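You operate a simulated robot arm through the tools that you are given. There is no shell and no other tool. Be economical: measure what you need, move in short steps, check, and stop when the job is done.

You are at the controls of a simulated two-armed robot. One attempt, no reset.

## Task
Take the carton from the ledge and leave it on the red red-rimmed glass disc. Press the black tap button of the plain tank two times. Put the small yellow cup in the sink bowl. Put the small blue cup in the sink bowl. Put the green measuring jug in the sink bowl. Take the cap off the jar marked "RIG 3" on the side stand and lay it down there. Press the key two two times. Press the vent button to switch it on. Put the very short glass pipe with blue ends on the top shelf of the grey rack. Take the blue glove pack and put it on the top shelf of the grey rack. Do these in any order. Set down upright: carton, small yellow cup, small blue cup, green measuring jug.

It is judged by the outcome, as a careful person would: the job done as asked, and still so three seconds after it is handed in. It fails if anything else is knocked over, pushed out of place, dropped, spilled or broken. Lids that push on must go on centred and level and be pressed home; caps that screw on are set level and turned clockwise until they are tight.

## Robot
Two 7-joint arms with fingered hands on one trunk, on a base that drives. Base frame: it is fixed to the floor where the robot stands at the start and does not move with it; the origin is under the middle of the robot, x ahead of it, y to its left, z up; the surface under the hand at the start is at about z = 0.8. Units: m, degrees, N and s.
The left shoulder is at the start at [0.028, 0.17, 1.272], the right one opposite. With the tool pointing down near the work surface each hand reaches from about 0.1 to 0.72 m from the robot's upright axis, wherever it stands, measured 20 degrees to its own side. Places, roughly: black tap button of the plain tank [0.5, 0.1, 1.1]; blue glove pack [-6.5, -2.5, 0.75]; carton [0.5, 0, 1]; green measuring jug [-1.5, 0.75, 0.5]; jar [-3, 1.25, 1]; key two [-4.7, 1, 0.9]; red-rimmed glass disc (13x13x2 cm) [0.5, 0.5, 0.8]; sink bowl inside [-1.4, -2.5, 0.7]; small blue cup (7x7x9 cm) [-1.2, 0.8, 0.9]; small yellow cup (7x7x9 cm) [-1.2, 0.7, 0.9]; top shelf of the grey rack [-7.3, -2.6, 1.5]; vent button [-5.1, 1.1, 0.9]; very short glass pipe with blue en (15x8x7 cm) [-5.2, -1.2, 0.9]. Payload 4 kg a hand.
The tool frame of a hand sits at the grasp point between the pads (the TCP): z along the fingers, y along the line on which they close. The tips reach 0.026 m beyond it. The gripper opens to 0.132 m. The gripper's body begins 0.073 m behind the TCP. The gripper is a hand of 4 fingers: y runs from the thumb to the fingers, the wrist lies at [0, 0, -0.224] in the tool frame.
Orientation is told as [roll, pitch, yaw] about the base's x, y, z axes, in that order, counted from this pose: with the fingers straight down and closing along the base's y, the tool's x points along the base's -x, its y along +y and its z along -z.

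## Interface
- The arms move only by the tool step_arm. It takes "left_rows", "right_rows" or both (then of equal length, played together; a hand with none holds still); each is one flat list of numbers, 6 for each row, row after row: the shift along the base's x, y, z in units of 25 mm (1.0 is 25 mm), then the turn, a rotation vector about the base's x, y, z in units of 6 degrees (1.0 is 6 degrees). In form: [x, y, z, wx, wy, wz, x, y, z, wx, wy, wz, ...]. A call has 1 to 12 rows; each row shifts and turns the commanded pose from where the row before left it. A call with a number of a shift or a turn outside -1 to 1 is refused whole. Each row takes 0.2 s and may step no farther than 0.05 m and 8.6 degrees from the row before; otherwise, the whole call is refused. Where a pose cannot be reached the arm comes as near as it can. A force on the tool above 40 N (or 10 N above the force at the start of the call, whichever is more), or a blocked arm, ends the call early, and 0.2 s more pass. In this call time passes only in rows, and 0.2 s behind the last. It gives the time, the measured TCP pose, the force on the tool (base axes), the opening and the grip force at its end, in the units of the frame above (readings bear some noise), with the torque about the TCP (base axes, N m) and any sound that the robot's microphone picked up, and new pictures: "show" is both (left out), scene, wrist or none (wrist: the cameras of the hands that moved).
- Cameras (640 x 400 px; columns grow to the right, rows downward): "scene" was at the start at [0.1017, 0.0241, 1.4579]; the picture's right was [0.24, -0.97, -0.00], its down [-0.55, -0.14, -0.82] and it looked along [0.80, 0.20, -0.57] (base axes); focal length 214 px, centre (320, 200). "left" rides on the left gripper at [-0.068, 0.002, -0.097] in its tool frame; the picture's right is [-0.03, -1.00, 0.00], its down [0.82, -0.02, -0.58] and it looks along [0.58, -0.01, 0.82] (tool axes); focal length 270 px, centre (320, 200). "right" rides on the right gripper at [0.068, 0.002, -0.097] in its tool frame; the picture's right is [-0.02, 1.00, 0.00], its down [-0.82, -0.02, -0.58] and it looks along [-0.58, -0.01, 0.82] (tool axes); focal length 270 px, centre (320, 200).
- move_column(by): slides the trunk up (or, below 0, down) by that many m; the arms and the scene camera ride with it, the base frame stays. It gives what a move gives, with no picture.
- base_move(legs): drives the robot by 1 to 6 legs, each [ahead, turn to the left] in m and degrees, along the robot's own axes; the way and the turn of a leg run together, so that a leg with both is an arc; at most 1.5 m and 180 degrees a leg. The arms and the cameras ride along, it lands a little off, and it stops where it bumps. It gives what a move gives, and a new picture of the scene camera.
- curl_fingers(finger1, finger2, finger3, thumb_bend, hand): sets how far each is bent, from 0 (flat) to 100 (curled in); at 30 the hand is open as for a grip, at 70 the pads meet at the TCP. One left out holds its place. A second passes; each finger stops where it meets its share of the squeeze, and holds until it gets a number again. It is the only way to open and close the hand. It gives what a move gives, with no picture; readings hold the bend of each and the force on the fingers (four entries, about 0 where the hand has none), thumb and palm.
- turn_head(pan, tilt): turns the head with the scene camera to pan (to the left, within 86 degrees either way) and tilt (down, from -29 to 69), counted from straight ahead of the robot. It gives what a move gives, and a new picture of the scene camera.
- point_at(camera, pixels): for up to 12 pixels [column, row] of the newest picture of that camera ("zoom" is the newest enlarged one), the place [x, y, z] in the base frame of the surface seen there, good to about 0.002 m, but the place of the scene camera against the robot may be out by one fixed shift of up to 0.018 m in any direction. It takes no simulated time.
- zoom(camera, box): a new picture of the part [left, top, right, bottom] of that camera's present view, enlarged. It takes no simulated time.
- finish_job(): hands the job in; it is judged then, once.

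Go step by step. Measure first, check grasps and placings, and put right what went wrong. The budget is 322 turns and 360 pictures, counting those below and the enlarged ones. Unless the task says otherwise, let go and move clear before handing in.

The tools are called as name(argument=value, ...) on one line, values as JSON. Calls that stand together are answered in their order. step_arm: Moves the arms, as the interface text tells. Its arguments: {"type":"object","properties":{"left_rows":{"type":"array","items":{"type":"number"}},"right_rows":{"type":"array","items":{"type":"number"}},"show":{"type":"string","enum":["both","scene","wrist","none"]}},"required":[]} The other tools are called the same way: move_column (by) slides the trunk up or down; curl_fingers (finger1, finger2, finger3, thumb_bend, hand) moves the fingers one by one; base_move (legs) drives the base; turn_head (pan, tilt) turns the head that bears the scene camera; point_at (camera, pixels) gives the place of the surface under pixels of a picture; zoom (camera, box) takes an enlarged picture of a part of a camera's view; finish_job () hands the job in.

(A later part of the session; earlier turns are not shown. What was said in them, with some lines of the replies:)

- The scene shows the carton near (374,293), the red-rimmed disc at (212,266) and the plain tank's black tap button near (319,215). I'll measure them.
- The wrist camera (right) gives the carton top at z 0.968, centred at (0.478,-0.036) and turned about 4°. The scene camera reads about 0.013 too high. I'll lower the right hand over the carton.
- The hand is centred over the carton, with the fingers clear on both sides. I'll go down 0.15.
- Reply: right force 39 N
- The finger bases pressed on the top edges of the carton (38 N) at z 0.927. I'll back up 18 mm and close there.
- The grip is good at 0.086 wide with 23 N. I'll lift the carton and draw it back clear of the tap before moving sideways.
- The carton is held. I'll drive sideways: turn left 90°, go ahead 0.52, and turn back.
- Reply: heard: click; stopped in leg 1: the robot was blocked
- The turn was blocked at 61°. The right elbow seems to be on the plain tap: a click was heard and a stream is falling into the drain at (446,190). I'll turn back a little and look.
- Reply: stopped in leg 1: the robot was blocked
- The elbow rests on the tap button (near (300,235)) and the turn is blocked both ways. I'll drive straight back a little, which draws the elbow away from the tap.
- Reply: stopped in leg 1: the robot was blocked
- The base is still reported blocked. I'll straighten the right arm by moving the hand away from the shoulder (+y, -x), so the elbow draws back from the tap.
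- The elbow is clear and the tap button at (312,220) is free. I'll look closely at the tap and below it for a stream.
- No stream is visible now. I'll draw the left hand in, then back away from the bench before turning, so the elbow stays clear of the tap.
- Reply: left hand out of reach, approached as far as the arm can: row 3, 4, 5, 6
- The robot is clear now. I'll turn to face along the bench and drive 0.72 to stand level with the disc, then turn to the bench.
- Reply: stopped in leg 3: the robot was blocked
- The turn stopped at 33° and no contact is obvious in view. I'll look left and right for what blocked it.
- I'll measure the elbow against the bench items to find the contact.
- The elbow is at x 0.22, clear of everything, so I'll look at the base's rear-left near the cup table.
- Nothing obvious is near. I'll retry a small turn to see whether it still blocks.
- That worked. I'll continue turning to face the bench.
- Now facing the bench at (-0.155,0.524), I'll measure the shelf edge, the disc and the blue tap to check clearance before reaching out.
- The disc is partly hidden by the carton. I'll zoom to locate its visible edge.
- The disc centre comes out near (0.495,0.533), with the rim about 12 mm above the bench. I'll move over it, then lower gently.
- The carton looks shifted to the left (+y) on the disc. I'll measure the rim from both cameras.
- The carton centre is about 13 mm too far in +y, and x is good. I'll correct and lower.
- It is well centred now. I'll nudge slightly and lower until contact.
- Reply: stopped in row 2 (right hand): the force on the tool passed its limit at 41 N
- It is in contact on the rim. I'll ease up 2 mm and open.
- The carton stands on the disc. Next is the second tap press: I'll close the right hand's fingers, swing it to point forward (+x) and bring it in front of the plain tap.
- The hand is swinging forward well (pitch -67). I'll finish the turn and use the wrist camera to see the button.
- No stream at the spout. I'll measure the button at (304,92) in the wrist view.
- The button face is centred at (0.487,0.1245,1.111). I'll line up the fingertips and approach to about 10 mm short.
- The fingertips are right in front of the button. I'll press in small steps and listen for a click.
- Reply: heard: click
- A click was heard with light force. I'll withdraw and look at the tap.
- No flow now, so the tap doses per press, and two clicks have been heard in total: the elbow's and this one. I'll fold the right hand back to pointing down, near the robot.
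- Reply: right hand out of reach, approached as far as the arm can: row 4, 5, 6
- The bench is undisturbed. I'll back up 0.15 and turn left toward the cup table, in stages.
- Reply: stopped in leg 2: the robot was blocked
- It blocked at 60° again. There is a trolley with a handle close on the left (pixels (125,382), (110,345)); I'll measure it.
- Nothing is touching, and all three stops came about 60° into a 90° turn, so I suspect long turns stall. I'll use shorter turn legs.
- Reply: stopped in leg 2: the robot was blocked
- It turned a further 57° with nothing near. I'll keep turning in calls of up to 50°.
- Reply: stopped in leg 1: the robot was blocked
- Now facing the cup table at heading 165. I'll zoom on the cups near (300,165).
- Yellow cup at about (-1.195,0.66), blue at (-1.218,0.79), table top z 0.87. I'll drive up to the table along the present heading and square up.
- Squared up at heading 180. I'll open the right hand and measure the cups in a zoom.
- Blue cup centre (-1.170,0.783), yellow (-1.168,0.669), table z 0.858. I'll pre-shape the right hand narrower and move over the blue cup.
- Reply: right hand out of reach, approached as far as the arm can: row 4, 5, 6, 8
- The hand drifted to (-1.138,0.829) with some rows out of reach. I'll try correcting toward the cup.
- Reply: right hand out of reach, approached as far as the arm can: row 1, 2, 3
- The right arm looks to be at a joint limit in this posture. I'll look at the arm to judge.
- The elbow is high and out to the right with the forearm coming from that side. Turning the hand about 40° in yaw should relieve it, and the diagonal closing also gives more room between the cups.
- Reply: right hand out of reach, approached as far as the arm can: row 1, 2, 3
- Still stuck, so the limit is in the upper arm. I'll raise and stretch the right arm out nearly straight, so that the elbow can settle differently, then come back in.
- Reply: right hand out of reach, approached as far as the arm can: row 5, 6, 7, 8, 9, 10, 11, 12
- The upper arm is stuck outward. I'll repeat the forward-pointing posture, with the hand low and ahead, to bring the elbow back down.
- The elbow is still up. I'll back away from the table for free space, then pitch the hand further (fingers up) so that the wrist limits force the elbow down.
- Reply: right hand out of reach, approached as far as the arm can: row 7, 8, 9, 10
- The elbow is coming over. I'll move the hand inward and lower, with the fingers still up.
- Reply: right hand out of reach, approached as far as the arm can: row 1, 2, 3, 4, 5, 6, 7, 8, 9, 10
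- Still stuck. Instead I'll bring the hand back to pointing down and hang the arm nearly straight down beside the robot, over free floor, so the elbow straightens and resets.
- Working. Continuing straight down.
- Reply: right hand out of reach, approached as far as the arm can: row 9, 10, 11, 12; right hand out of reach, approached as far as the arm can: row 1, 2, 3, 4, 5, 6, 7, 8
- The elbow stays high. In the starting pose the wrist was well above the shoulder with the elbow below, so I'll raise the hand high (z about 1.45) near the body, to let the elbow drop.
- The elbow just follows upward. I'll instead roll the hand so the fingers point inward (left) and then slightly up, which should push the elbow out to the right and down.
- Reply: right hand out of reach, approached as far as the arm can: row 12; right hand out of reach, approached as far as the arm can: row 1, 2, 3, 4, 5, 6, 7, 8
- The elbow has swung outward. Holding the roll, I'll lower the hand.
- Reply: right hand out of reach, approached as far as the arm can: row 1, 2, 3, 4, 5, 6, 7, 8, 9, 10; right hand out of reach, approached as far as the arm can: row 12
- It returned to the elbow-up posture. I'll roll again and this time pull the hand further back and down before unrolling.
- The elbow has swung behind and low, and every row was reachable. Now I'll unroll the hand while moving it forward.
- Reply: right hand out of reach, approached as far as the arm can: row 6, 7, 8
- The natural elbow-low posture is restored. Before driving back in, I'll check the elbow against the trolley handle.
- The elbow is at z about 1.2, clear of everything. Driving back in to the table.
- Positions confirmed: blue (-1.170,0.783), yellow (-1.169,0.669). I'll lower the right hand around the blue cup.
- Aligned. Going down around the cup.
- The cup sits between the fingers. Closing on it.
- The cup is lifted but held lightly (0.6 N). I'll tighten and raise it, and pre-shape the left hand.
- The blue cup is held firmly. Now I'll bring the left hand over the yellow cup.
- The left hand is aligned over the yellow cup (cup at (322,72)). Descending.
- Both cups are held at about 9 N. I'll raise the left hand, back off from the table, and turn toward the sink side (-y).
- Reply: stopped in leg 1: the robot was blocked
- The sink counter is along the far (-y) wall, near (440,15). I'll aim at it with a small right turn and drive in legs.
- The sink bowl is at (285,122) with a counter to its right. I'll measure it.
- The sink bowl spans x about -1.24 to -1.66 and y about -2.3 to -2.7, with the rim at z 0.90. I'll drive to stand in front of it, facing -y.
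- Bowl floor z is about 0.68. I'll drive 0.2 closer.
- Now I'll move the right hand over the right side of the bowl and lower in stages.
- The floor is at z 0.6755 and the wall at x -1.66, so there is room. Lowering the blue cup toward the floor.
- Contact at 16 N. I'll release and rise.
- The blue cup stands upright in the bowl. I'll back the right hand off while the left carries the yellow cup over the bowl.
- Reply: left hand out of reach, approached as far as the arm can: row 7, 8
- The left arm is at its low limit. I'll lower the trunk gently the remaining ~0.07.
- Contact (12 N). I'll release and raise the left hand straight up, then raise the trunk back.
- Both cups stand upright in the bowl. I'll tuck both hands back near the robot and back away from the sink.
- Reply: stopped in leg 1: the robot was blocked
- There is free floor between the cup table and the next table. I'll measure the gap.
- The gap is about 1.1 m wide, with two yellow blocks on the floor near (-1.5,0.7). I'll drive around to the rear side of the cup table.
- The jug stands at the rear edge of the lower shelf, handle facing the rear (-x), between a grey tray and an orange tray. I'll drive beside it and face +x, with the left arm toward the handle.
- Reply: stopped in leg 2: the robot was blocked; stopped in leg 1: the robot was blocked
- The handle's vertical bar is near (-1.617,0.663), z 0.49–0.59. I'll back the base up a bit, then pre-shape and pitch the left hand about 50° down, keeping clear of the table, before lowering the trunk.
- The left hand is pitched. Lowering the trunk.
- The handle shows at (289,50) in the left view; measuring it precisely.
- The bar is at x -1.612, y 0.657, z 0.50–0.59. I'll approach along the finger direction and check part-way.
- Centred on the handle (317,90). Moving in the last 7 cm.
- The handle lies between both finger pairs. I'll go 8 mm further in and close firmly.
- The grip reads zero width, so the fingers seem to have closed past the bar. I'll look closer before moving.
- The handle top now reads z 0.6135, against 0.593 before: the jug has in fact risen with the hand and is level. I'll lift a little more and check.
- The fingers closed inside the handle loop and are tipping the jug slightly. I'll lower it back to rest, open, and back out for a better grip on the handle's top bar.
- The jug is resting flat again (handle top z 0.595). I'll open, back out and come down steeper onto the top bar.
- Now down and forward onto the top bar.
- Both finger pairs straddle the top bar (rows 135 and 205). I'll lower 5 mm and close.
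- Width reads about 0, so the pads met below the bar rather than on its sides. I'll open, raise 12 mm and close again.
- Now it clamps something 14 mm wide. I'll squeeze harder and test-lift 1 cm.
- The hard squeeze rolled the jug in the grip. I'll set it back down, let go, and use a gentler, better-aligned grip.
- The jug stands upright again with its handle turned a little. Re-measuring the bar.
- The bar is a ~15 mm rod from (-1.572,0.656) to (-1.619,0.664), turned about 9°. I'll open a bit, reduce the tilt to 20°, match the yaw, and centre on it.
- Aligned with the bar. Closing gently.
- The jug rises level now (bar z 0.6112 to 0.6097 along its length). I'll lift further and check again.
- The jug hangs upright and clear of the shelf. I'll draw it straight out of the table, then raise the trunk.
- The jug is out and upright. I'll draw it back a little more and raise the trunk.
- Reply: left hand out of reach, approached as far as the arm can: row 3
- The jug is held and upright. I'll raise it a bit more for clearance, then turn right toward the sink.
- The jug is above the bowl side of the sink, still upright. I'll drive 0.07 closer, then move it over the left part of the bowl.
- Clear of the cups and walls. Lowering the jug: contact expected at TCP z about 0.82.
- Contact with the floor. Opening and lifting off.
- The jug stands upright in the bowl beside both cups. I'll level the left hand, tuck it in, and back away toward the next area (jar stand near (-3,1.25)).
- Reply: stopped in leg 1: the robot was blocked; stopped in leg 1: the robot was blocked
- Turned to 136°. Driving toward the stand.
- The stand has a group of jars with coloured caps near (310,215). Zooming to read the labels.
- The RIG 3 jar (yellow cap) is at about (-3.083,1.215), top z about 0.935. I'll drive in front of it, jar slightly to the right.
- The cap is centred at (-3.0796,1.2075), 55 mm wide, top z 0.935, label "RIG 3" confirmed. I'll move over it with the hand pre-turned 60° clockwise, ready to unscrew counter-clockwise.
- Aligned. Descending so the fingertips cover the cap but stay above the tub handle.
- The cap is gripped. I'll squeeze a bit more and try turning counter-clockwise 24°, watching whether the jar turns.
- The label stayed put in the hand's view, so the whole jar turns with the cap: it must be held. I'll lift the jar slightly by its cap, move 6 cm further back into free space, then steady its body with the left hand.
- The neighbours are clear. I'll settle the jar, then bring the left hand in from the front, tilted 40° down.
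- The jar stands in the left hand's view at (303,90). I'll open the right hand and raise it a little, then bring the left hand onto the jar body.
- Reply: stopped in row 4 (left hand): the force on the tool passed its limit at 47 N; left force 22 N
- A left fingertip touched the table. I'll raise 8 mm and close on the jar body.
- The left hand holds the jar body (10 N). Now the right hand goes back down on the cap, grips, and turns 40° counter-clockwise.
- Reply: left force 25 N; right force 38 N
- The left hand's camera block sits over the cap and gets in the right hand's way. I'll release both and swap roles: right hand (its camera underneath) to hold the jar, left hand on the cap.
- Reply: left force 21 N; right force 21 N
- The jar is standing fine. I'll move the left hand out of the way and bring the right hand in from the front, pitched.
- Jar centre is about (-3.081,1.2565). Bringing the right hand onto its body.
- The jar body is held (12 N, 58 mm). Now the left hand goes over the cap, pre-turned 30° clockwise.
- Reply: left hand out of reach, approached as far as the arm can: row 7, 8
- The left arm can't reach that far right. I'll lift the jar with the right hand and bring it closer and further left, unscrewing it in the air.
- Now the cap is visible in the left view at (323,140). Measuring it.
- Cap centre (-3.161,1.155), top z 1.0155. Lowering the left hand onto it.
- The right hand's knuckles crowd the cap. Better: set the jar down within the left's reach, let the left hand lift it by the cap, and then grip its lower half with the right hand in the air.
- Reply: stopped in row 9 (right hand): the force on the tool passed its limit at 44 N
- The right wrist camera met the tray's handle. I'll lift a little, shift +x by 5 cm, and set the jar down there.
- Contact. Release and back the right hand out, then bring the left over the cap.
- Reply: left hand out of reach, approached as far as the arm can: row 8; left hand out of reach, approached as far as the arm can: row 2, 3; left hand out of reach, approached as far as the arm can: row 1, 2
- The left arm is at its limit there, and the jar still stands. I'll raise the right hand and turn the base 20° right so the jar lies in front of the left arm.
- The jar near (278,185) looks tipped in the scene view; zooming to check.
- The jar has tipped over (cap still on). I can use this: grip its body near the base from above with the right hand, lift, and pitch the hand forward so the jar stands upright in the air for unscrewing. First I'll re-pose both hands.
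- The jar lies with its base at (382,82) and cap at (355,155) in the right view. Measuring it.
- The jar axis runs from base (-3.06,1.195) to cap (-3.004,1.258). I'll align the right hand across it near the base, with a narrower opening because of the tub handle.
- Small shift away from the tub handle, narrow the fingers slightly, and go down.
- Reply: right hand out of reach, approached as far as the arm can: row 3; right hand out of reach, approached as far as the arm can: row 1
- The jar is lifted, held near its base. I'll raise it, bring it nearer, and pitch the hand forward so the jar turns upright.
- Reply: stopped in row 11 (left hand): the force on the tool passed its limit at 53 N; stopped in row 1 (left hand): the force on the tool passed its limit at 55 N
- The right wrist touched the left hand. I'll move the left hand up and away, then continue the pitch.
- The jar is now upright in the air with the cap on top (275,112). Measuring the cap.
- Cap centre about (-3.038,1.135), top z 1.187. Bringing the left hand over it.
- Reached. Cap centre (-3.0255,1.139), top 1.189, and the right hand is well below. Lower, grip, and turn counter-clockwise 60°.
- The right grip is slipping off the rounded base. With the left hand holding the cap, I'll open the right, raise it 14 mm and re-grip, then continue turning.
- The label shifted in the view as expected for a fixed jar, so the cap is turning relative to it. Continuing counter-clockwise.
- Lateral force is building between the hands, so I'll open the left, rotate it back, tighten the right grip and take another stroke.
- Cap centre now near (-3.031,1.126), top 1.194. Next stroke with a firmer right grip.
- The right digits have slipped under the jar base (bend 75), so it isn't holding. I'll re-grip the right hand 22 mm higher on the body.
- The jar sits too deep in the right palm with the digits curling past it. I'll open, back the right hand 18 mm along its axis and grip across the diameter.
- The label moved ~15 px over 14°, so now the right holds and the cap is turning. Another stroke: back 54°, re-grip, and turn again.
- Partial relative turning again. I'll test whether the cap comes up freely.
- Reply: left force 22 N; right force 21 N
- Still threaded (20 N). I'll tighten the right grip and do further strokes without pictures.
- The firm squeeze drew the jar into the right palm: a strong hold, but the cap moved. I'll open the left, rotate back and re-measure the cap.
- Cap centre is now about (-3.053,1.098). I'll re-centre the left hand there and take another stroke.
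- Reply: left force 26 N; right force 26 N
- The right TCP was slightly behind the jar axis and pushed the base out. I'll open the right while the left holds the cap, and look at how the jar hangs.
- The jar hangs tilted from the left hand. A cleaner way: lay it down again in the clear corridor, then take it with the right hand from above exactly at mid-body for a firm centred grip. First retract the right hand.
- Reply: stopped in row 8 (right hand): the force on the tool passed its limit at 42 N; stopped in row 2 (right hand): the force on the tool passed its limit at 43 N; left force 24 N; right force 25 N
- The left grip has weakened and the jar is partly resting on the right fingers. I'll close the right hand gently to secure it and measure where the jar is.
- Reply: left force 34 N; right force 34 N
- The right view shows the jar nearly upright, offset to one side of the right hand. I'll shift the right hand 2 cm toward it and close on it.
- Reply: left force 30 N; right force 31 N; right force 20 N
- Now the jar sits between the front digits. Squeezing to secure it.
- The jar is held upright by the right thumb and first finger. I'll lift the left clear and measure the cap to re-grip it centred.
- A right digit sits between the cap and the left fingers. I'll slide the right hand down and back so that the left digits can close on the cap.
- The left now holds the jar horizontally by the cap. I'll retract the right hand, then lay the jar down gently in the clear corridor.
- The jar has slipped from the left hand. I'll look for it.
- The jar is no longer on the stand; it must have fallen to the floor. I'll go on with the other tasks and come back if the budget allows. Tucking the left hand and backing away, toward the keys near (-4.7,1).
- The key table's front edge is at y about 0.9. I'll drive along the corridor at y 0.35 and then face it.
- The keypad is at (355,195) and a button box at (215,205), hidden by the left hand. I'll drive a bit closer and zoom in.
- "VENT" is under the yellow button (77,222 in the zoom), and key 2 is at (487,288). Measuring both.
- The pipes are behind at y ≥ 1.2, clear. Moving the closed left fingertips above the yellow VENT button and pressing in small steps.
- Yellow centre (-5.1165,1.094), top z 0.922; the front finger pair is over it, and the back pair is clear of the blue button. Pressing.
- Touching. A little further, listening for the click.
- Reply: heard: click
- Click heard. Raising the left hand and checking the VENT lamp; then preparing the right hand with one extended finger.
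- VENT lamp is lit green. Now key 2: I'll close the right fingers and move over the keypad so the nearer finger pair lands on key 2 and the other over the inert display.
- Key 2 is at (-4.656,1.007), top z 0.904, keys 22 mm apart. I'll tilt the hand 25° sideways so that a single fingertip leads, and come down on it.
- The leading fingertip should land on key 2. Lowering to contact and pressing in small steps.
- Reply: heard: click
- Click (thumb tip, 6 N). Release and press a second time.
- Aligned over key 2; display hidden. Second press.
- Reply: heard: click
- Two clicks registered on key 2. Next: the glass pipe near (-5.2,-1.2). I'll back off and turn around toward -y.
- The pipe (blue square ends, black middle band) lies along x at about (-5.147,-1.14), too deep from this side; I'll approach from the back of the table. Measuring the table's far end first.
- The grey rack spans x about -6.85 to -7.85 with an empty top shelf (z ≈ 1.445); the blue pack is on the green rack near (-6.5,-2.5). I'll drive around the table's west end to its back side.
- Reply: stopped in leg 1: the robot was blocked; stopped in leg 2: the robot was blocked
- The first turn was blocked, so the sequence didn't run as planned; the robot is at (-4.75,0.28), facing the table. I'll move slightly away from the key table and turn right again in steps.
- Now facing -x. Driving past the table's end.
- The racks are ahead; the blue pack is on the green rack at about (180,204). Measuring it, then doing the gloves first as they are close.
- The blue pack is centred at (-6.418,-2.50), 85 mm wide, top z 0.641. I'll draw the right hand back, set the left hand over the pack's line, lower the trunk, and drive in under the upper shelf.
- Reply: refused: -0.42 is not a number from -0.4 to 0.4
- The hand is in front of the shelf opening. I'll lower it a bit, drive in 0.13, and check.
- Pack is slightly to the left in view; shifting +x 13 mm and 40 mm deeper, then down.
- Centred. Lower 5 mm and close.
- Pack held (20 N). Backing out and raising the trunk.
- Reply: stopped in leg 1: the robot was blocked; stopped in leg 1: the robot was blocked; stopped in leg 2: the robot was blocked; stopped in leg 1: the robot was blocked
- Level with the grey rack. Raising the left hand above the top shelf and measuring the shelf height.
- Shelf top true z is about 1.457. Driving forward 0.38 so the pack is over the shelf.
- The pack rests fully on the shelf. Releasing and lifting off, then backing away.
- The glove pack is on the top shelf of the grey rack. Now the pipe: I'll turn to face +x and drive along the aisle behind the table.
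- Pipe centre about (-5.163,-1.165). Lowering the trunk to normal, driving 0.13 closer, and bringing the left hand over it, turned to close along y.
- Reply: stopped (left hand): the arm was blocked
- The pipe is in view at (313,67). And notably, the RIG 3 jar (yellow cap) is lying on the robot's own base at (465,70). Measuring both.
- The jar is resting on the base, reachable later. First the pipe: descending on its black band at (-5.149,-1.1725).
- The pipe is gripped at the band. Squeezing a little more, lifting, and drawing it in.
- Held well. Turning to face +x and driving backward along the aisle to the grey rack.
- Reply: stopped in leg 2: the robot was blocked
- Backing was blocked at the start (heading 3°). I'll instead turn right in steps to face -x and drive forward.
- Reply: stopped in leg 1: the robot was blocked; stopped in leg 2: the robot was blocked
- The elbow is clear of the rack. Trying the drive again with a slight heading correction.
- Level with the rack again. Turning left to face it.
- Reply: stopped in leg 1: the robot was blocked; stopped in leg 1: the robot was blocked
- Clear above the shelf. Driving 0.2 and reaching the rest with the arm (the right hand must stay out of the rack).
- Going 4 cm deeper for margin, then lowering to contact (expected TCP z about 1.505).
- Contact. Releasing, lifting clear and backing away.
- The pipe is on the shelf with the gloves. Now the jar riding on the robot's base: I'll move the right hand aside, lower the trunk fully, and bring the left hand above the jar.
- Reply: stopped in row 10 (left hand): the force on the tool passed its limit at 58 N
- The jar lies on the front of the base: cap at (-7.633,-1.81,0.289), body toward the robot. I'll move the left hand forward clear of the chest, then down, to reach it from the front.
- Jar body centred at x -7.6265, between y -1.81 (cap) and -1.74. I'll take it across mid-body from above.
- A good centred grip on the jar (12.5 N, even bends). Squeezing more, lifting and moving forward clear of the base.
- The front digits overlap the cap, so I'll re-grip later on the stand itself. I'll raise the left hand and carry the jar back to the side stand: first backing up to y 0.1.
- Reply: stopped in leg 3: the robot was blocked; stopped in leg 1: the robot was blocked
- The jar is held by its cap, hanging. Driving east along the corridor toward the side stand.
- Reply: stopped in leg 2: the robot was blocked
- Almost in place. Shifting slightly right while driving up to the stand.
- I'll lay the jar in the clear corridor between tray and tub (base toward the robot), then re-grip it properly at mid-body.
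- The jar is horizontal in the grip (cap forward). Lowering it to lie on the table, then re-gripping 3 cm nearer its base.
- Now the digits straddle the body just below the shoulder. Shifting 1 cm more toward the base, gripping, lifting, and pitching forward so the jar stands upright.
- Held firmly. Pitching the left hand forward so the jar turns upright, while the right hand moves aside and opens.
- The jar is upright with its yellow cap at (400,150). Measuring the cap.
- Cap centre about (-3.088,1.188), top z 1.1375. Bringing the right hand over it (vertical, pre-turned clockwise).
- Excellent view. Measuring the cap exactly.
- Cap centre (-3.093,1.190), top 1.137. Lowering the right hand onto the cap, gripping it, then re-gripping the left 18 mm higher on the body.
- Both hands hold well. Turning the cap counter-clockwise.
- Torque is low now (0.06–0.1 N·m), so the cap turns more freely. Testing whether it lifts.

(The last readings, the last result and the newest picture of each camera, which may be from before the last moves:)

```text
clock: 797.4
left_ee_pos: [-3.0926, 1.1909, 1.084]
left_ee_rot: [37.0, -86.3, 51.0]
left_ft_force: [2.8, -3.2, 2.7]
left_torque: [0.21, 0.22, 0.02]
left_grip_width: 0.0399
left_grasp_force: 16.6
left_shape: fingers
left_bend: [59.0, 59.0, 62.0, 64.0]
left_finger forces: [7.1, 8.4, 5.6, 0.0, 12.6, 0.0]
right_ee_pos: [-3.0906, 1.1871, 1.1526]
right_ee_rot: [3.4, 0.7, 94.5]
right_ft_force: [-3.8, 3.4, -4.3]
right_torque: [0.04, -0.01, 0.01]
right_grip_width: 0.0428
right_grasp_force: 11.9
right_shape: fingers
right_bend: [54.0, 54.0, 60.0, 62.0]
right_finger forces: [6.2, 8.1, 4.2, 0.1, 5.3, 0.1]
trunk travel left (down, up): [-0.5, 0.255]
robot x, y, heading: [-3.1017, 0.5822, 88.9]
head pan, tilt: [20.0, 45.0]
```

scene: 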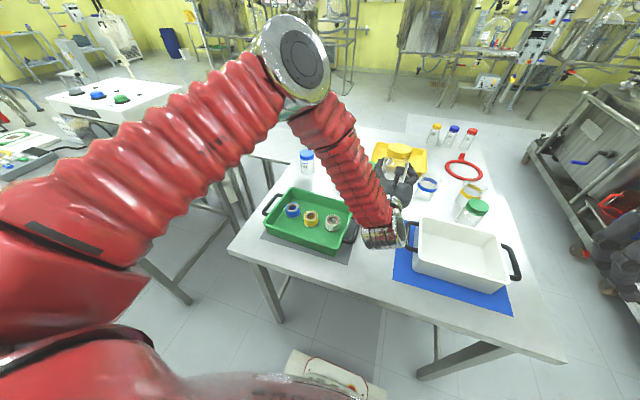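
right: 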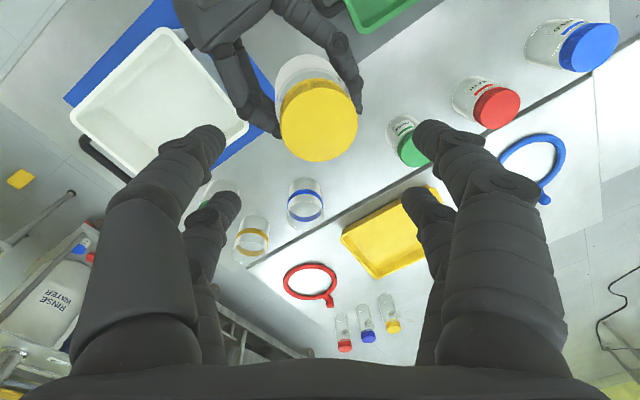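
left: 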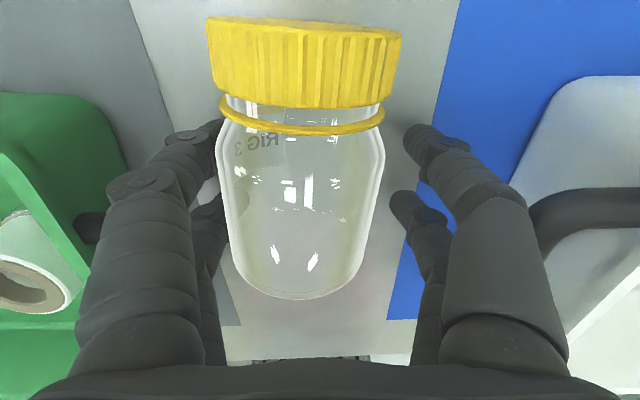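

Only 4 N over 9.5 mm: promising. Lifting further and looking.

step_arm(right_rows=[0, 0, 0.5, 0, 0, 0, 0, 0, 0.7, 0, 0, 0], show="wrist")

```text
clock: 798.0
left_ee_pos: [-3.0921, 1.1913, 1.0832]
left_ee_rot: [36.5, -86.3, 51.6]
left_ft_force: [-0.3, 0.0, -0.3]
left_torque: [0.0, -0.01, -0.02]
left_grip_width: 0.0401
left_grasp_force: 17.1
left_shape: fingers
left_bend: [58.0, 59.0, 62.0, 64.0]
left_finger forces: [8.6, 8.6, 4.8, 0.1, 12.1, 0.0]
right_ee_pos: [-3.0912, 1.189, 1.185]
right_ee_rot: [3.4, 0.7, 94.5]
right_ft_force: [0.6, 0.1, -0.5]
right_torque: [-0.01, -0.03, -0.02]
right_grip_width: 0.043
right_grasp_force: 11.6
right_shape: fingers
right_bend: [54.0, 54.0, 60.0, 62.0]
right_finger forces: [6.2, 6.6, 3.7, 0.0, 6.9, 0.0]
trunk travel left (down, up): [-0.5, 0.255]
robot x, y, heading: [-3.0973, 0.5772, 89.0]
head pan, tilt: [20.0, 45.0]
```

right: 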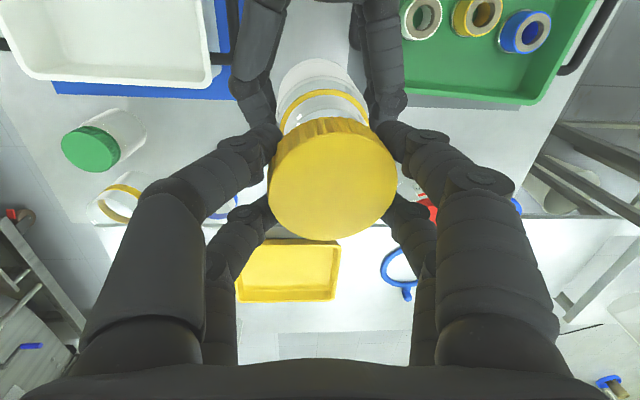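

The cap is off: the right hand holds it and the jar's open neck is visible below. Choosing a free spot on the stand for the cap.

point_at(camera="right", pixels=[[200, 120], [190, 130], [180, 110], [215, 140], [130, 120], [200, 93], [150, 200], [300, 65], [315, 90], [327, 75]])

```text
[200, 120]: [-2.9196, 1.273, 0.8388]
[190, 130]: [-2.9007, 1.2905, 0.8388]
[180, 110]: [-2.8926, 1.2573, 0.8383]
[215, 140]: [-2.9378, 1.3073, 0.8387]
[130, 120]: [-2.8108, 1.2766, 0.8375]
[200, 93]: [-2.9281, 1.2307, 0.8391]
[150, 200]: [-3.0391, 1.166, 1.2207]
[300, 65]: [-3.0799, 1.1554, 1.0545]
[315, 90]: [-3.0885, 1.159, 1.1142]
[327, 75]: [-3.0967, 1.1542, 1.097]
```

A free spot is at (-2.93,1.265). Carrying the cap there and lowering it to the table.

step_arm(right_rows=[0, 0, 0.9, 0, 0, 0, 0, 0, 0.9, 0, 0, 0, 0.92, 0.43, 0, 0, 0, 0, 0.92, 0.43, 0, 0, 0, 0, 0.92, 0.43, 0, 0, 0, 0, 0.92, 0.43, 0, 0, 0, 0, 0.92, 0.43, 0, 0, 0, 0, 0.92, 0.43, 0, 0, 0, 0, 0.92, 0.43, 0, 0, 0, 0], show="none")

step_arm(right_rows=[0, 0, -1, 0, 0, 0, 0, 0, -1, 0, 0, 0, 0, 0, -1, 0, 0, 0, 0, 0, -1, 0, 0, 0, 0, 0, -1, 0, 0, 0, 0, 0, -1, 0, 0, 0, 0, 0, -1, 0, 0, 0, 0, 0, -1, 0, 0, 0, 0, 0, -1, 0, 0, 0, 0, 0, -1, 0, 0, 0, 0, 0, -1, 0, 0, 0, 0, 0, -1, 0, 0, 0], show="none")

```text
clock: 800.0
left_ee_pos: [-3.0896, 1.1926, 1.0819]
left_ee_rot: [37.4, -86.2, 50.6]
left_ft_force: [1.4, 0.2, 0.1]
left_torque: [-0.03, 0.0, 0.05]
left_grip_width: 0.0399
left_grasp_force: 17.1
left_shape: fingers
left_bend: [58.0, 59.0, 62.0, 64.0]
left_finger forces: [8.5, 8.5, 4.9, 0.0, 12.2, 0.1]
right_ee_pos: [-2.9251, 1.2568, 1.2272]
right_ee_rot: [3.4, 0.7, 94.6]
right_ft_force: [0.6, 0.0, 0.2]
right_torque: [-0.03, 0.05, -0.06]
right_grip_width: 0.0427
right_grasp_force: 11.4
right_shape: fingers
right_bend: [54.0, 54.0, 60.0, 62.0]
right_finger forces: [5.9, 6.7, 3.7, 0.0, 6.7, 0.1]
right hand out of reach, approached as far as the arm can: row 9
trunk travel left (down, up): [-0.5, 0.255]
robot x, y, heading: [-3.0995, 0.5733, 89.1]
head pan, tilt: [20.0, 45.0]
```

```text
clock: 802.6
left_ee_pos: [-3.092, 1.1905, 1.0833]
left_ee_rot: [36.7, -86.2, 51.4]
left_ft_force: [-0.3, -0.4, 0.5]
left_torque: [0.0, 0.01, 0.04]
left_grip_width: 0.0402
left_grasp_force: 17.3
left_shape: fingers
left_bend: [58.0, 59.0, 62.0, 64.0]
left_finger forces: [8.5, 8.5, 4.8, 0.0, 12.0, 0.0]
right_ee_pos: [-2.927, 1.2653, 0.9315]
right_ee_rot: [3.4, 0.5, 94.6]
right_ft_force: [0.2, 0.2, -0.2]
right_torque: [-0.02, 0.0, 0.01]
right_grip_width: 0.0426
right_grasp_force: 11.4
right_shape: fingers
right_bend: [54.0, 54.0, 60.0, 62.0]
right_finger forces: [6.0, 6.7, 3.7, 0.0, 6.6, 0.1]
right hand out of reach, approached as far as the arm can: row 1, 2, 3, 4, 6, 10, 12
trunk travel left (down, up): [-0.5, 0.255]
robot x, y, heading: [-3.1016, 0.5789, 88.6]
head pan, tilt: [20.0, 45.0]
```

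step_arm(right_rows=[0, 0, -0.9, 0, 0, 0, 0, 0, -0.9, 0, 0, 0, 0, 0, -0.4, 0, 0, 0, 0, 0, -0.2, 0, 0, 0, 0, 0, -0.2, 0, 0, 0], show="none")

```text
clock: 803.8
left_ee_pos: [-3.0911, 1.1897, 1.085]
left_ee_rot: [37.1, -86.3, 50.8]
left_ft_force: [0.4, 0.0, 0.7]
left_torque: [-0.04, 0.01, -0.01]
left_grip_width: 0.0399
left_grasp_force: 16.7
left_shape: fingers
left_bend: [58.0, 59.0, 62.0, 64.0]
left_finger forces: [8.6, 8.4, 4.8, 0.0, 12.1, 0.1]
right_ee_pos: [-2.9249, 1.2556, 0.8716]
right_ee_rot: [3.4, 0.3, 94.4]
right_ft_force: [1.8, 2.6, 15.2]
right_torque: [0.2, -0.4, 0.04]
right_grip_width: 0.0415
right_grasp_force: 20.0
right_shape: fingers
right_bend: [54.0, 54.0, 62.0, 63.0]
right_finger forces: [6.3, 7.4, 11.9, 0.1, 14.2, 0.1]
right hand out of reach, approached as far as the arm can: row 2, 5
trunk travel left (down, up): [-0.5, 0.255]
robot x, y, heading: [-3.0995, 0.5749, 89.0]
head pan, tilt: [20.0, 45.0]
```

Contact. Releasing the cap, rising, and bringing the right hand back over the jar's neck.

curl_fingers(hand="right", finger1=43, finger2=43, finger3=43, thumb_bend=43)

step_arm(right_rows=[0, 0, 0.6, 0, 0, 0, 0, 0, 1, 0, 0, 0, 0, 0, 1, 0, 0, 0, 0, 0, 1, 0, 0, 0, 0, 0, 1, 0, 0, 0, 0, 0, 1, 0, 0, 0, 0, 0, 1, 0, 0, 0, 0, 0, 1, 0, 0, 0, 0, 0, 1, 0, 0, 0, 0, 0, 1, 0, 0, 0, 0, 0, 1, 0, 0, 0, 0, 0, 1, 0, 0, 0], show="wrist")

```text
clock: 804.8
left_ee_pos: [-3.0935, 1.19, 1.0857]
left_ee_rot: [36.9, -86.3, 51.1]
left_ft_force: [-0.5, -1.0, -0.1]
left_torque: [0.0, -0.04, 0.02]
left_grip_width: 0.04
left_grasp_force: 16.7
left_shape: fingers
left_bend: [58.0, 59.0, 62.0, 64.0]
left_finger forces: [8.6, 8.6, 4.8, 0.0, 12.0, 0.1]
right_ee_pos: [-2.9266, 1.2547, 0.8752]
right_ee_rot: [3.3, 0.3, 94.4]
right_ft_force: [-9.7, 1.2, 32.6]
right_torque: [0.08, -1.16, 0.03]
right_grip_width: 0.0797
right_grasp_force: 16.8
right_shape: fingers
right_bend: [43.0, 43.0, 52.0, 47.0]
right_finger forces: [0.0, 0.1, 13.3, 0.0, 19.6, 0.0]
trunk travel left (down, up): [-0.5, 0.255]
robot x, y, heading: [-3.1009, 0.5784, 89.2]
head pan, tilt: [20.0, 45.0]
```

```text
clock: 807.4
left_ee_pos: [-3.0921, 1.19, 1.0843]
left_ee_rot: [36.8, -86.2, 51.3]
left_ft_force: [-0.4, -0.1, -1.1]
left_torque: [0.02, 0.0, 0.01]
left_grip_width: 0.04
left_grasp_force: 17.0
left_shape: fingers
left_bend: [58.0, 59.0, 62.0, 64.0]
left_finger forces: [8.5, 8.4, 4.8, 0.1, 12.0, 0.0]
right_ee_pos: [-2.9259, 1.2698, 1.1566]
right_ee_rot: [3.4, 0.6, 94.4]
right_ft_force: [0.1, 0.0, -0.2]
right_torque: [0.01, -0.04, 0.02]
right_grip_width: 0.089
right_grasp_force: 0.0
right_shape: fingers
right_bend: [43.0, 43.0, 43.0, 43.0]
right_finger forces: [0.0, 0.0, 0.1, 0.0, 0.0, 0.1]
right hand out of reach, approached as far as the arm can: row 2, 3, 4, 5, 12
trunk travel left (down, up): [-0.5, 0.255]
robot x, y, heading: [-3.1023, 0.5807, 88.9]
head pan, tilt: [20.0, 45.0]
```

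right: 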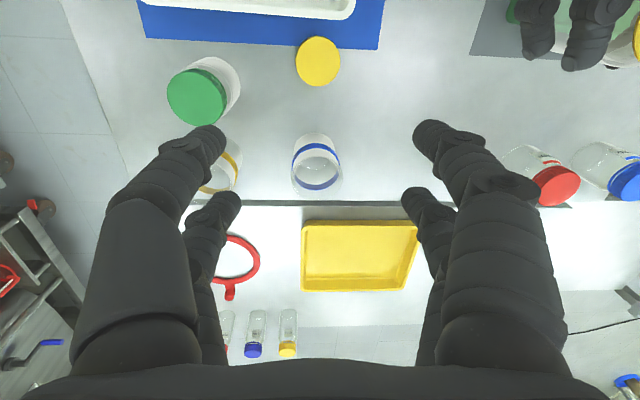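

The cap lies flat on the stand at (317,60), and everything else is upright. Now the right hand takes the jar by the neck.

step_arm(right_rows=[0, 0, 1, 0, 0, 0, 0, 0, 1, 0, 0, 0, 0, 0, 1, 0, 0, 0, -0.95, -0.45, 0, 0, 0, 0, -0.95, -0.45, 0, 0, 0, 0, -0.95, -0.45, 0, 0, 0, 0, -0.95, -0.45, 0, 0, 0, 0, -0.95, -0.45, 0, 0, 0, 0, -0.95, -0.45, 0, 0, 0, 0, -0.95, -0.45, 0, 0, 0, 0], show="wrist")

point_at(camera="right", pixels=[[320, 100], [320, 115], [320, 130], [300, 110], [340, 110], [310, 90], [330, 90]])

```text
clock: 809.6
left_ee_pos: [-3.094, 1.1917, 1.0829]
left_ee_rot: [36.4, -86.2, 51.7]
left_ft_force: [-0.3, -0.3, -0.5]
left_torque: [0.0, 0.0, 0.0]
left_grip_width: 0.0401
left_grasp_force: 17.1
left_shape: fingers
left_bend: [58.0, 59.0, 62.0, 64.0]
left_finger forces: [8.4, 8.5, 4.8, 0.0, 12.1, 0.0]
right_ee_pos: [-3.0895, 1.1798, 1.2262]
right_ee_rot: [3.5, 0.7, 94.5]
right_ft_force: [-0.5, 0.2, 0.3]
right_torque: [-0.02, -0.02, -0.01]
right_grip_width: 0.0895
right_grasp_force: 0.1
right_shape: fingers
right_bend: [43.0, 43.0, 43.0, 43.0]
right_finger forces: [0.0, 0.0, 0.0, 0.0, 0.0, 0.1]
right hand out of reach, approached as far as the arm can: row 1, 2, 4
trunk travel left (down, up): [-0.5, 0.255]
robot x, y, heading: [-3.1024, 0.5801, 89.3]
head pan, tilt: [20.0, 45.0]
```

right: 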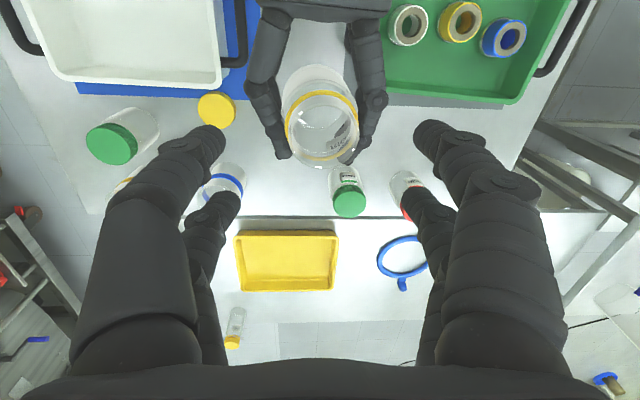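

```text
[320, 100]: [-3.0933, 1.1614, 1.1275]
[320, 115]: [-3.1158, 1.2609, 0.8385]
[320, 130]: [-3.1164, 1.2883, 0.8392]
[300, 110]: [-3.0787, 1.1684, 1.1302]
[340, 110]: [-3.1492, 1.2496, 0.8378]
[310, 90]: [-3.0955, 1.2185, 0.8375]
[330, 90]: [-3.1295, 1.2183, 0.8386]
```

Neck centre about (-3.095,1.188), rim z 1.13. Lowering onto it and gripping; then the left releases.

step_arm(right_rows=[-0.2, 0.33, -0.9, 0, 0, 0, 0, 0, -0.9, 0, 0, 0, 0, 0, -0.9, 0, 0, 0, 0, 0, -0.85, 0, 0, 0], show="none")

curl_fingers(hand="right", finger1=66, finger2=66, finger3=66, thumb_bend=66)

```text
clock: 810.6
left_ee_pos: [-3.092, 1.1908, 1.0818]
left_ee_rot: [36.0, -86.0, 52.1]
left_ft_force: [0.4, -0.1, -5.6]
left_torque: [0.05, 0.21, 0.04]
left_grip_width: 0.0401
left_grasp_force: 14.2
left_shape: fingers
left_bend: [58.0, 59.0, 62.0, 64.0]
left_finger forces: [8.5, 8.7, 4.8, 0.0, 8.3, 0.0]
right_ee_pos: [-3.096, 1.1883, 1.1385]
right_ee_rot: [3.4, 0.6, 94.5]
right_ft_force: [0.3, -0.5, 6.3]
right_torque: [-0.16, -0.22, -0.02]
right_grip_width: 0.0903
right_grasp_force: 0.0
right_shape: fingers
right_bend: [43.0, 43.0, 43.0, 43.0]
right_finger forces: [0.0, 0.0, 0.1, 0.1, 0.1, 0.1]
trunk travel left (down, up): [-0.5, 0.255]
robot x, y, heading: [-3.1023, 0.5763, 89.1]
head pan, tilt: [20.0, 45.0]
```

```text
clock: 811.6
left_ee_pos: [-3.0916, 1.1905, 1.0824]
left_ee_rot: [35.1, -86.0, 52.9]
left_ft_force: [-1.7, -5.4, -21.1]
left_torque: [0.41, -0.61, 0.23]
left_grip_width: 0.0387
left_grasp_force: 17.7
left_shape: fingers
left_bend: [57.0, 58.0, 62.0, 65.0]
left_finger forces: [10.1, 11.2, 4.0, 0.0, 9.9, 0.0]
right_ee_pos: [-3.0958, 1.1889, 1.139]
right_ee_rot: [3.4, 0.6, 94.5]
right_ft_force: [1.9, 5.2, 21.7]
right_torque: [-0.07, 0.42, -0.28]
right_grip_width: 0.0547
right_grasp_force: 10.3
right_shape: fingers
right_bend: [59.0, 59.0, 61.0, 63.0]
right_finger forces: [0.1, 7.0, 5.7, 0.1, 8.4, 0.0]
trunk travel left (down, up): [-0.5, 0.255]
robot x, y, heading: [-3.1007, 0.5771, 89.1]
head pan, tilt: [20.0, 45.0]
```

curl_fingers(hand="right", finger1=50, finger2=50, finger3=50, thumb_bend=50)

step_arm(right_rows=[0, 0, 0.25, 0, 0, 0], show="none")

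curl_fingers(hand="right", finger1=67, finger2=67, finger3=67, thumb_bend=67)

```text
clock: 812.6
left_ee_pos: [-3.0916, 1.1904, 1.0822]
left_ee_rot: [35.7, -86.1, 52.4]
left_ft_force: [4.8, -0.5, -19.5]
left_torque: [0.14, -0.39, 0.13]
left_grip_width: 0.0407
left_grasp_force: 14.1
left_shape: fingers
left_bend: [58.0, 59.0, 62.0, 64.0]
left_finger forces: [6.6, 7.9, 5.6, 0.0, 8.0, 0.0]
right_ee_pos: [-3.0972, 1.1872, 1.1385]
right_ee_rot: [3.5, 0.7, 94.5]
right_ft_force: [-5.1, -0.4, 19.8]
right_torque: [-0.09, 0.63, -0.12]
right_grip_width: 0.066
right_grasp_force: 0.1
right_shape: fingers
right_bend: [48.0, 59.0, 56.0, 52.0]
right_finger forces: [0.1, 0.0, 0.1, 0.0, 0.0, 0.0]
trunk travel left (down, up): [-0.5, 0.255]
robot x, y, heading: [-3.1016, 0.5796, 88.9]
head pan, tilt: [20.0, 45.0]
```

```text
clock: 813.0
left_ee_pos: [-3.092, 1.1917, 1.0852]
left_ee_rot: [38.8, -86.4, 49.3]
left_ft_force: [6.5, -0.6, -5.9]
left_torque: [0.05, 0.15, 0.08]
left_grip_width: 0.0403
left_grasp_force: 18.5
left_shape: fingers
left_bend: [58.0, 59.0, 62.0, 64.0]
left_finger forces: [8.0, 7.7, 5.7, 0.1, 14.7, 0.0]
right_ee_pos: [-3.0966, 1.1871, 1.1418]
right_ee_rot: [3.5, 0.8, 94.5]
right_ft_force: [-5.1, 0.2, 6.1]
right_torque: [0.01, 0.16, -0.11]
right_grip_width: 0.0658
right_grasp_force: 0.0
right_shape: fingers
right_bend: [48.0, 53.0, 54.0, 52.0]
right_finger forces: [0.0, 0.0, 0.0, 0.0, 0.0, 0.1]
trunk travel left (down, up): [-0.5, 0.255]
robot x, y, heading: [-3.1003, 0.5755, 89.0]
head pan, tilt: [20.0, 45.0]
```

```text
clock: 814.0
left_ee_pos: [-3.0917, 1.1924, 1.0838]
left_ee_rot: [37.5, -86.2, 50.6]
left_ft_force: [-3.0, -1.3, 3.7]
left_torque: [0.2, -0.23, -0.01]
left_grip_width: 0.0392
left_grasp_force: 19.6
left_shape: fingers
left_bend: [57.0, 59.0, 62.0, 65.0]
left_finger forces: [11.2, 10.0, 4.2, 0.0, 13.1, 0.0]
right_ee_pos: [-3.0961, 1.1875, 1.1428]
right_ee_rot: [3.5, 0.8, 94.4]
right_ft_force: [2.1, 1.8, -4.2]
right_torque: [-0.09, 0.07, -0.03]
right_grip_width: 0.0486
right_grasp_force: 8.6
right_shape: fingers
right_bend: [55.0, 59.0, 60.0, 63.0]
right_finger forces: [0.1, 6.6, 4.5, 0.1, 6.0, 0.1]
trunk travel left (down, up): [-0.5, 0.255]
robot x, y, heading: [-3.1025, 0.5763, 89.1]
head pan, tilt: [20.0, 45.0]
```

The right holds the neck with three digits. Opening the left and tightening the right.

curl_fingers(hand="left", finger1=50, finger2=50, finger3=50, thumb_bend=50)

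curl_fingers(hand="right", finger1=69, finger2=69, finger3=69, thumb_bend=69)

```text
clock: 815.0
left_ee_pos: [-3.0905, 1.1905, 1.0835]
left_ee_rot: [36.6, -86.2, 51.4]
left_ft_force: [-0.6, -0.5, 0.0]
left_torque: [0.02, 0.03, -0.01]
left_grip_width: 0.0654
left_grasp_force: 0.0
left_shape: fingers
left_bend: [50.0, 50.0, 50.0, 50.0]
left_finger forces: [0.1, 0.1, 0.0, 0.0, 0.1, 0.0]
right_ee_pos: [-3.0962, 1.1875, 1.1445]
right_ee_rot: [3.4, 0.7, 94.5]
right_ft_force: [-0.1, -0.6, 0.2]
right_torque: [0.03, -0.02, -0.03]
right_grip_width: 0.0364
right_grasp_force: 12.2
right_shape: fingers
right_bend: [61.0, 58.0, 60.0, 63.0]
right_finger forces: [6.1, 6.6, 5.4, 0.0, 6.5, 0.0]
trunk travel left (down, up): [-0.5, 0.255]
robot x, y, heading: [-3.1015, 0.5764, 89.0]
head pan, tilt: [20.0, 45.0]
```

```text
clock: 816.0
left_ee_pos: [-3.0926, 1.191, 1.0826]
left_ee_rot: [36.6, -86.2, 51.6]
left_ft_force: [-0.4, 0.8, -0.2]
left_torque: [0.02, 0.0, 0.02]
left_grip_width: 0.0651
left_grasp_force: 0.0
left_shape: fingers
left_bend: [50.0, 50.0, 50.0, 50.0]
left_finger forces: [0.0, 0.1, 0.1, 0.1, 0.1, 0.0]
right_ee_pos: [-3.0963, 1.1892, 1.1438]
right_ee_rot: [3.4, 0.6, 94.5]
right_ft_force: [0.0, -0.4, -0.1]
right_torque: [0.01, 0.01, -0.02]
right_grip_width: 0.0361
right_grasp_force: 14.1
right_shape: fingers
right_bend: [59.0, 57.0, 61.0, 64.0]
right_finger forces: [7.6, 7.3, 5.9, 0.1, 7.9, 0.0]
trunk travel left (down, up): [-0.5, 0.255]
robot x, y, heading: [-3.1012, 0.5765, 89.2]
head pan, tilt: [20.0, 45.0]
```

Four-digit grip at 14 N. Opening the left wider and withdrawing it toward the robot.

curl_fingers(hand="left", finger1=40, finger2=40, finger3=40, thumb_bend=40)

step_arm(left_rows=[0, -0.8, 0, 0, 0, 0, 0, -0.8, 0, 0, 0, 0, 0, -0.8, 0, -0.5, 0, 0, -0.5, -0.8, 0.2, -0.9, 0, 0, -0.8, -0.3, 0.3, -1, 0, 0, -0.9, 0, 0.3, -1, 0, 0, -0.9, 0, 0.3, -1, 0, 0, -0.9, 0, 0.3, -1, 0, 0, -0.9, 0, 0.3, -1, 0, 0, -0.9, 0, 0.3, -1, 0, 0, -0.9, 0, 0.3, -1, 0, 0, -0.9, 0, 0.3, -1, 0, 0], show="none")

```text
clock: 817.0
left_ee_pos: [-3.0929, 1.1899, 1.0838]
left_ee_rot: [36.5, -86.1, 51.5]
left_ft_force: [0.1, -0.5, -0.4]
left_torque: [-0.02, 0.02, 0.04]
left_grip_width: 0.0992
left_grasp_force: 0.1
left_shape: fingers
left_bend: [40.0, 40.0, 40.0, 40.0]
left_finger forces: [0.0, 0.1, 0.1, 0.1, 0.0, 0.0]
right_ee_pos: [-3.097, 1.1882, 1.144]
right_ee_rot: [3.4, 0.8, 94.5]
right_ft_force: [-0.7, -0.4, -0.2]
right_torque: [0.0, -0.02, 0.02]
right_grip_width: 0.0359
right_grasp_force: 14.3
right_shape: fingers
right_bend: [59.0, 57.0, 61.0, 64.0]
right_finger forces: [7.5, 7.3, 6.2, 0.0, 7.8, 0.0]
trunk travel left (down, up): [-0.5, 0.255]
robot x, y, heading: [-3.1007, 0.5795, 88.9]
head pan, tilt: [20.0, 45.0]
```

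```text
clock: 819.6
left_ee_pos: [-3.2823, 1.1036, 1.1483]
left_ee_rot: [-0.4, -30.5, 87.3]
left_ft_force: [-0.4, -0.7, -0.1]
left_torque: [0.0, 0.01, -0.01]
left_grip_width: 0.0993
left_grasp_force: 0.1
left_shape: fingers
left_bend: [40.0, 40.0, 40.0, 40.0]
left_finger forces: [0.1, 0.0, 0.1, 0.0, 0.0, 0.0]
right_ee_pos: [-3.0967, 1.1882, 1.1448]
right_ee_rot: [3.4, 0.7, 94.5]
right_ft_force: [-0.5, 0.0, -0.7]
right_torque: [0.04, -0.03, 0.0]
right_grip_width: 0.0359
right_grasp_force: 14.6
right_shape: fingers
right_bend: [59.0, 57.0, 61.0, 64.0]
right_finger forces: [7.5, 7.2, 6.0, 0.1, 7.9, 0.1]
trunk travel left (down, up): [-0.5, 0.255]
robot x, y, heading: [-3.1004, 0.5779, 88.8]
head pan, tilt: [20.0, 45.0]
```

The left is clear. Lowering the jar with the right hand back to its place on the stand.

step_arm(right_rows=[0.3, 0.4, 0, 0, 0, 0, 0.25, 0.35, -1, 0, 0, 0, 0, 0, -1, 0, 0, 0, 0, 0, -1, 0, 0, 0, 0, 0, -1, 0, 0, 0, 0, 0, -1, 0, 0, 0, 0, 0, -1, 0, 0, 0, 0, 0, -0.7, 0, 0, 0], show="wrist")

```text
clock: 821.4
left_ee_pos: [-3.2821, 1.1045, 1.1484]
left_ee_rot: [-0.5, -30.6, 87.3]
left_ft_force: [0.1, -0.3, -0.6]
left_torque: [0.0, 0.03, 0.0]
left_grip_width: 0.0996
left_grasp_force: 0.1
left_shape: fingers
left_bend: [40.0, 40.0, 40.0, 40.0]
left_finger forces: [0.0, 0.1, 0.0, 0.0, 0.1, 0.0]
right_ee_pos: [-3.0809, 1.2049, 0.9764]
right_ee_rot: [3.4, 0.7, 94.4]
right_ft_force: [-0.4, -0.2, -0.3]
right_torque: [0.01, 0.04, -0.01]
right_grip_width: 0.0358
right_grasp_force: 14.1
right_shape: fingers
right_bend: [59.0, 57.0, 61.0, 64.0]
right_finger forces: [7.5, 7.4, 6.2, 0.1, 8.0, 0.0]
trunk travel left (down, up): [-0.5, 0.255]
robot x, y, heading: [-3.1026, 0.5804, 89.0]
head pan, tilt: [20.0, 45.0]
```

right: 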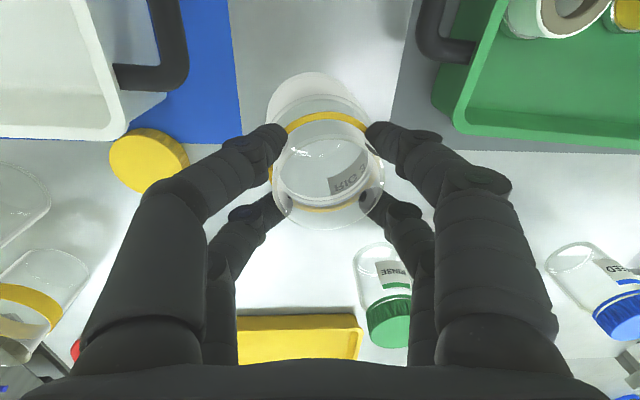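

step_arm(right_rows=[0, 0, -0.6, 0, 0, 0, 0, 0, -0.4, 0, 0, 0, 0, 0, -0.2, 0, 0, 0], show="none")

```text
clock: 822.2
left_ee_pos: [-3.2824, 1.1042, 1.1482]
left_ee_rot: [-0.6, -30.6, 87.4]
left_ft_force: [-0.7, -0.7, 0.2]
left_torque: [-0.03, 0.02, 0.02]
left_grip_width: 0.0992
left_grasp_force: 0.0
left_shape: fingers
left_bend: [40.0, 40.0, 40.0, 40.0]
left_finger forces: [0.0, 0.0, 0.0, 0.1, 0.1, 0.0]
right_ee_pos: [-3.0825, 1.2063, 0.9468]
right_ee_rot: [3.4, 0.7, 94.3]
right_ft_force: [-0.8, 0.1, -0.2]
right_torque: [-0.03, 0.0, -0.02]
right_grip_width: 0.0358
right_grasp_force: 14.2
right_shape: fingers
right_bend: [59.0, 57.0, 61.0, 64.0]
right_finger forces: [7.6, 7.4, 6.2, 0.0, 7.8, 0.0]
trunk travel left (down, up): [-0.5, 0.255]
robot x, y, heading: [-3.1041, 0.5794, 89.0]
head pan, tilt: [20.0, 45.0]
```

step_arm(right_rows=[0, 0, -0.15, 0, 0, 0, 0, 0, -0.12, 0, 0, 0], show="none")

```text
clock: 822.8
left_ee_pos: [-3.2803, 1.1014, 1.1501]
left_ee_rot: [-0.4, -30.8, 87.3]
left_ft_force: [-0.4, 0.0, 0.0]
left_torque: [0.0, 0.06, 0.0]
left_grip_width: 0.0994
left_grasp_force: 0.1
left_shape: fingers
left_bend: [40.0, 40.0, 40.0, 40.0]
left_finger forces: [0.0, 0.0, 0.0, 0.1, 0.1, 0.0]
right_ee_pos: [-3.0825, 1.2055, 0.9431]
right_ee_rot: [3.5, 0.6, 94.5]
right_ft_force: [2.9, -1.1, 10.9]
right_torque: [-0.01, -0.02, 0.02]
right_grip_width: 0.0358
right_grasp_force: 16.2
right_shape: fingers
right_bend: [59.0, 58.0, 62.0, 64.0]
right_finger forces: [7.5, 7.2, 7.4, 0.0, 9.8, 0.0]
trunk travel left (down, up): [-0.5, 0.255]
robot x, y, heading: [-3.1014, 0.5787, 89.0]
head pan, tilt: [20.0, 45.0]
```

The jar touches down (11 N). Releasing and lifting straight up.

curl_fingers(hand="right", finger1=44, finger2=44, finger3=44, thumb_bend=44)

step_arm(right_rows=[0, 0, 0.4, 0, 0, 0, 0, 0, 0.8, 0, 0, 0, 0, 0, 1, 0, 0, 0, 0, 0, 1, 0, 0, 0, 0, 0, 1, 0, 0, 0, 0, 0, 1, 0, 0, 0, 0.8, -0.6, 0.5, 0, 0, 0, 0.8, -0.6, 0, 0, 0, 0, 0.8, -0.6, 0, 0, 0, 0, 0.8, -0.6, 0, 0, 0, 0, 0.8, -0.6, 0, 0, 0, 0], show="scene")

```text
clock: 823.8
left_ee_pos: [-3.2837, 1.1036, 1.1491]
left_ee_rot: [-0.5, -30.6, 87.3]
left_ft_force: [0.5, 0.6, -0.7]
left_torque: [0.04, 0.0, -0.02]
left_grip_width: 0.0992
left_grasp_force: 0.0
left_shape: fingers
left_bend: [40.0, 40.0, 40.0, 40.0]
left_finger forces: [0.0, 0.0, 0.0, 0.1, 0.1, 0.0]
right_ee_pos: [-3.081, 1.206, 0.9404]
right_ee_rot: [3.4, 0.8, 94.5]
right_ft_force: [0.2, 0.1, 0.3]
right_torque: [0.0, -0.01, -0.02]
right_grip_width: 0.0858
right_grasp_force: 0.1
right_shape: fingers
right_bend: [44.0, 44.0, 44.0, 44.0]
right_finger forces: [0.0, 0.0, 0.1, 0.0, 0.0, 0.0]
trunk travel left (down, up): [-0.5, 0.255]
robot x, y, heading: [-3.1013, 0.5784, 89.6]
head pan, tilt: [20.0, 45.0]
```

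```text
clock: 826.2
left_ee_pos: [-3.2804, 1.1023, 1.1495]
left_ee_rot: [-0.5, -30.6, 87.3]
left_ft_force: [1.3, 0.8, -1.1]
left_torque: [0.05, -0.01, 0.03]
left_grip_width: 0.0992
left_grasp_force: 0.1
left_shape: fingers
left_bend: [40.0, 40.0, 40.0, 40.0]
left_finger forces: [0.0, 0.0, 0.0, 0.1, 0.0, 0.1]
right_ee_pos: [-2.9798, 1.1301, 1.0831]
right_ee_rot: [3.4, 0.7, 94.4]
right_ft_force: [-0.2, -0.7, 0.3]
right_torque: [0.0, 0.01, 0.03]
right_grip_width: 0.0856
right_grasp_force: 0.1
right_shape: fingers
right_bend: [44.0, 44.0, 44.0, 44.0]
right_finger forces: [0.0, 0.0, 0.0, 0.0, 0.1, 0.1]
trunk travel left (down, up): [-0.5, 0.255]
robot x, y, heading: [-3.0977, 0.5774, 88.9]
head pan, tilt: [20.0, 45.0]
```

scene: 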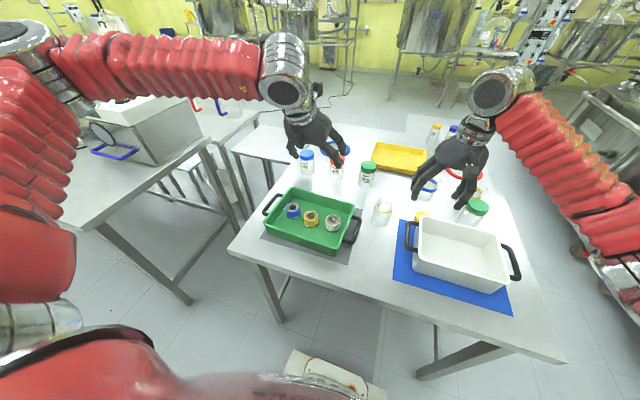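

The open jar stands upright at (382,212) and its cap lies on the stand at (422,217). All the tasks are done and both hands are clear, so I'm handing in.

finish_job()

```text
The job is handed in.
```

All ten tasks are done and the job is handed in, with two mishaps along the way:

- **Tap:** the first of the two presses on the plain tank's tap button was an accidental elbow bump while turning, not a deliberate press.
- **RIG 3 jar:** it tipped over on the stand and later slipped from the hand onto the robot's base. I recovered it with the cap still on, took the cap off, and left the jar upright with the cap lying beside it.
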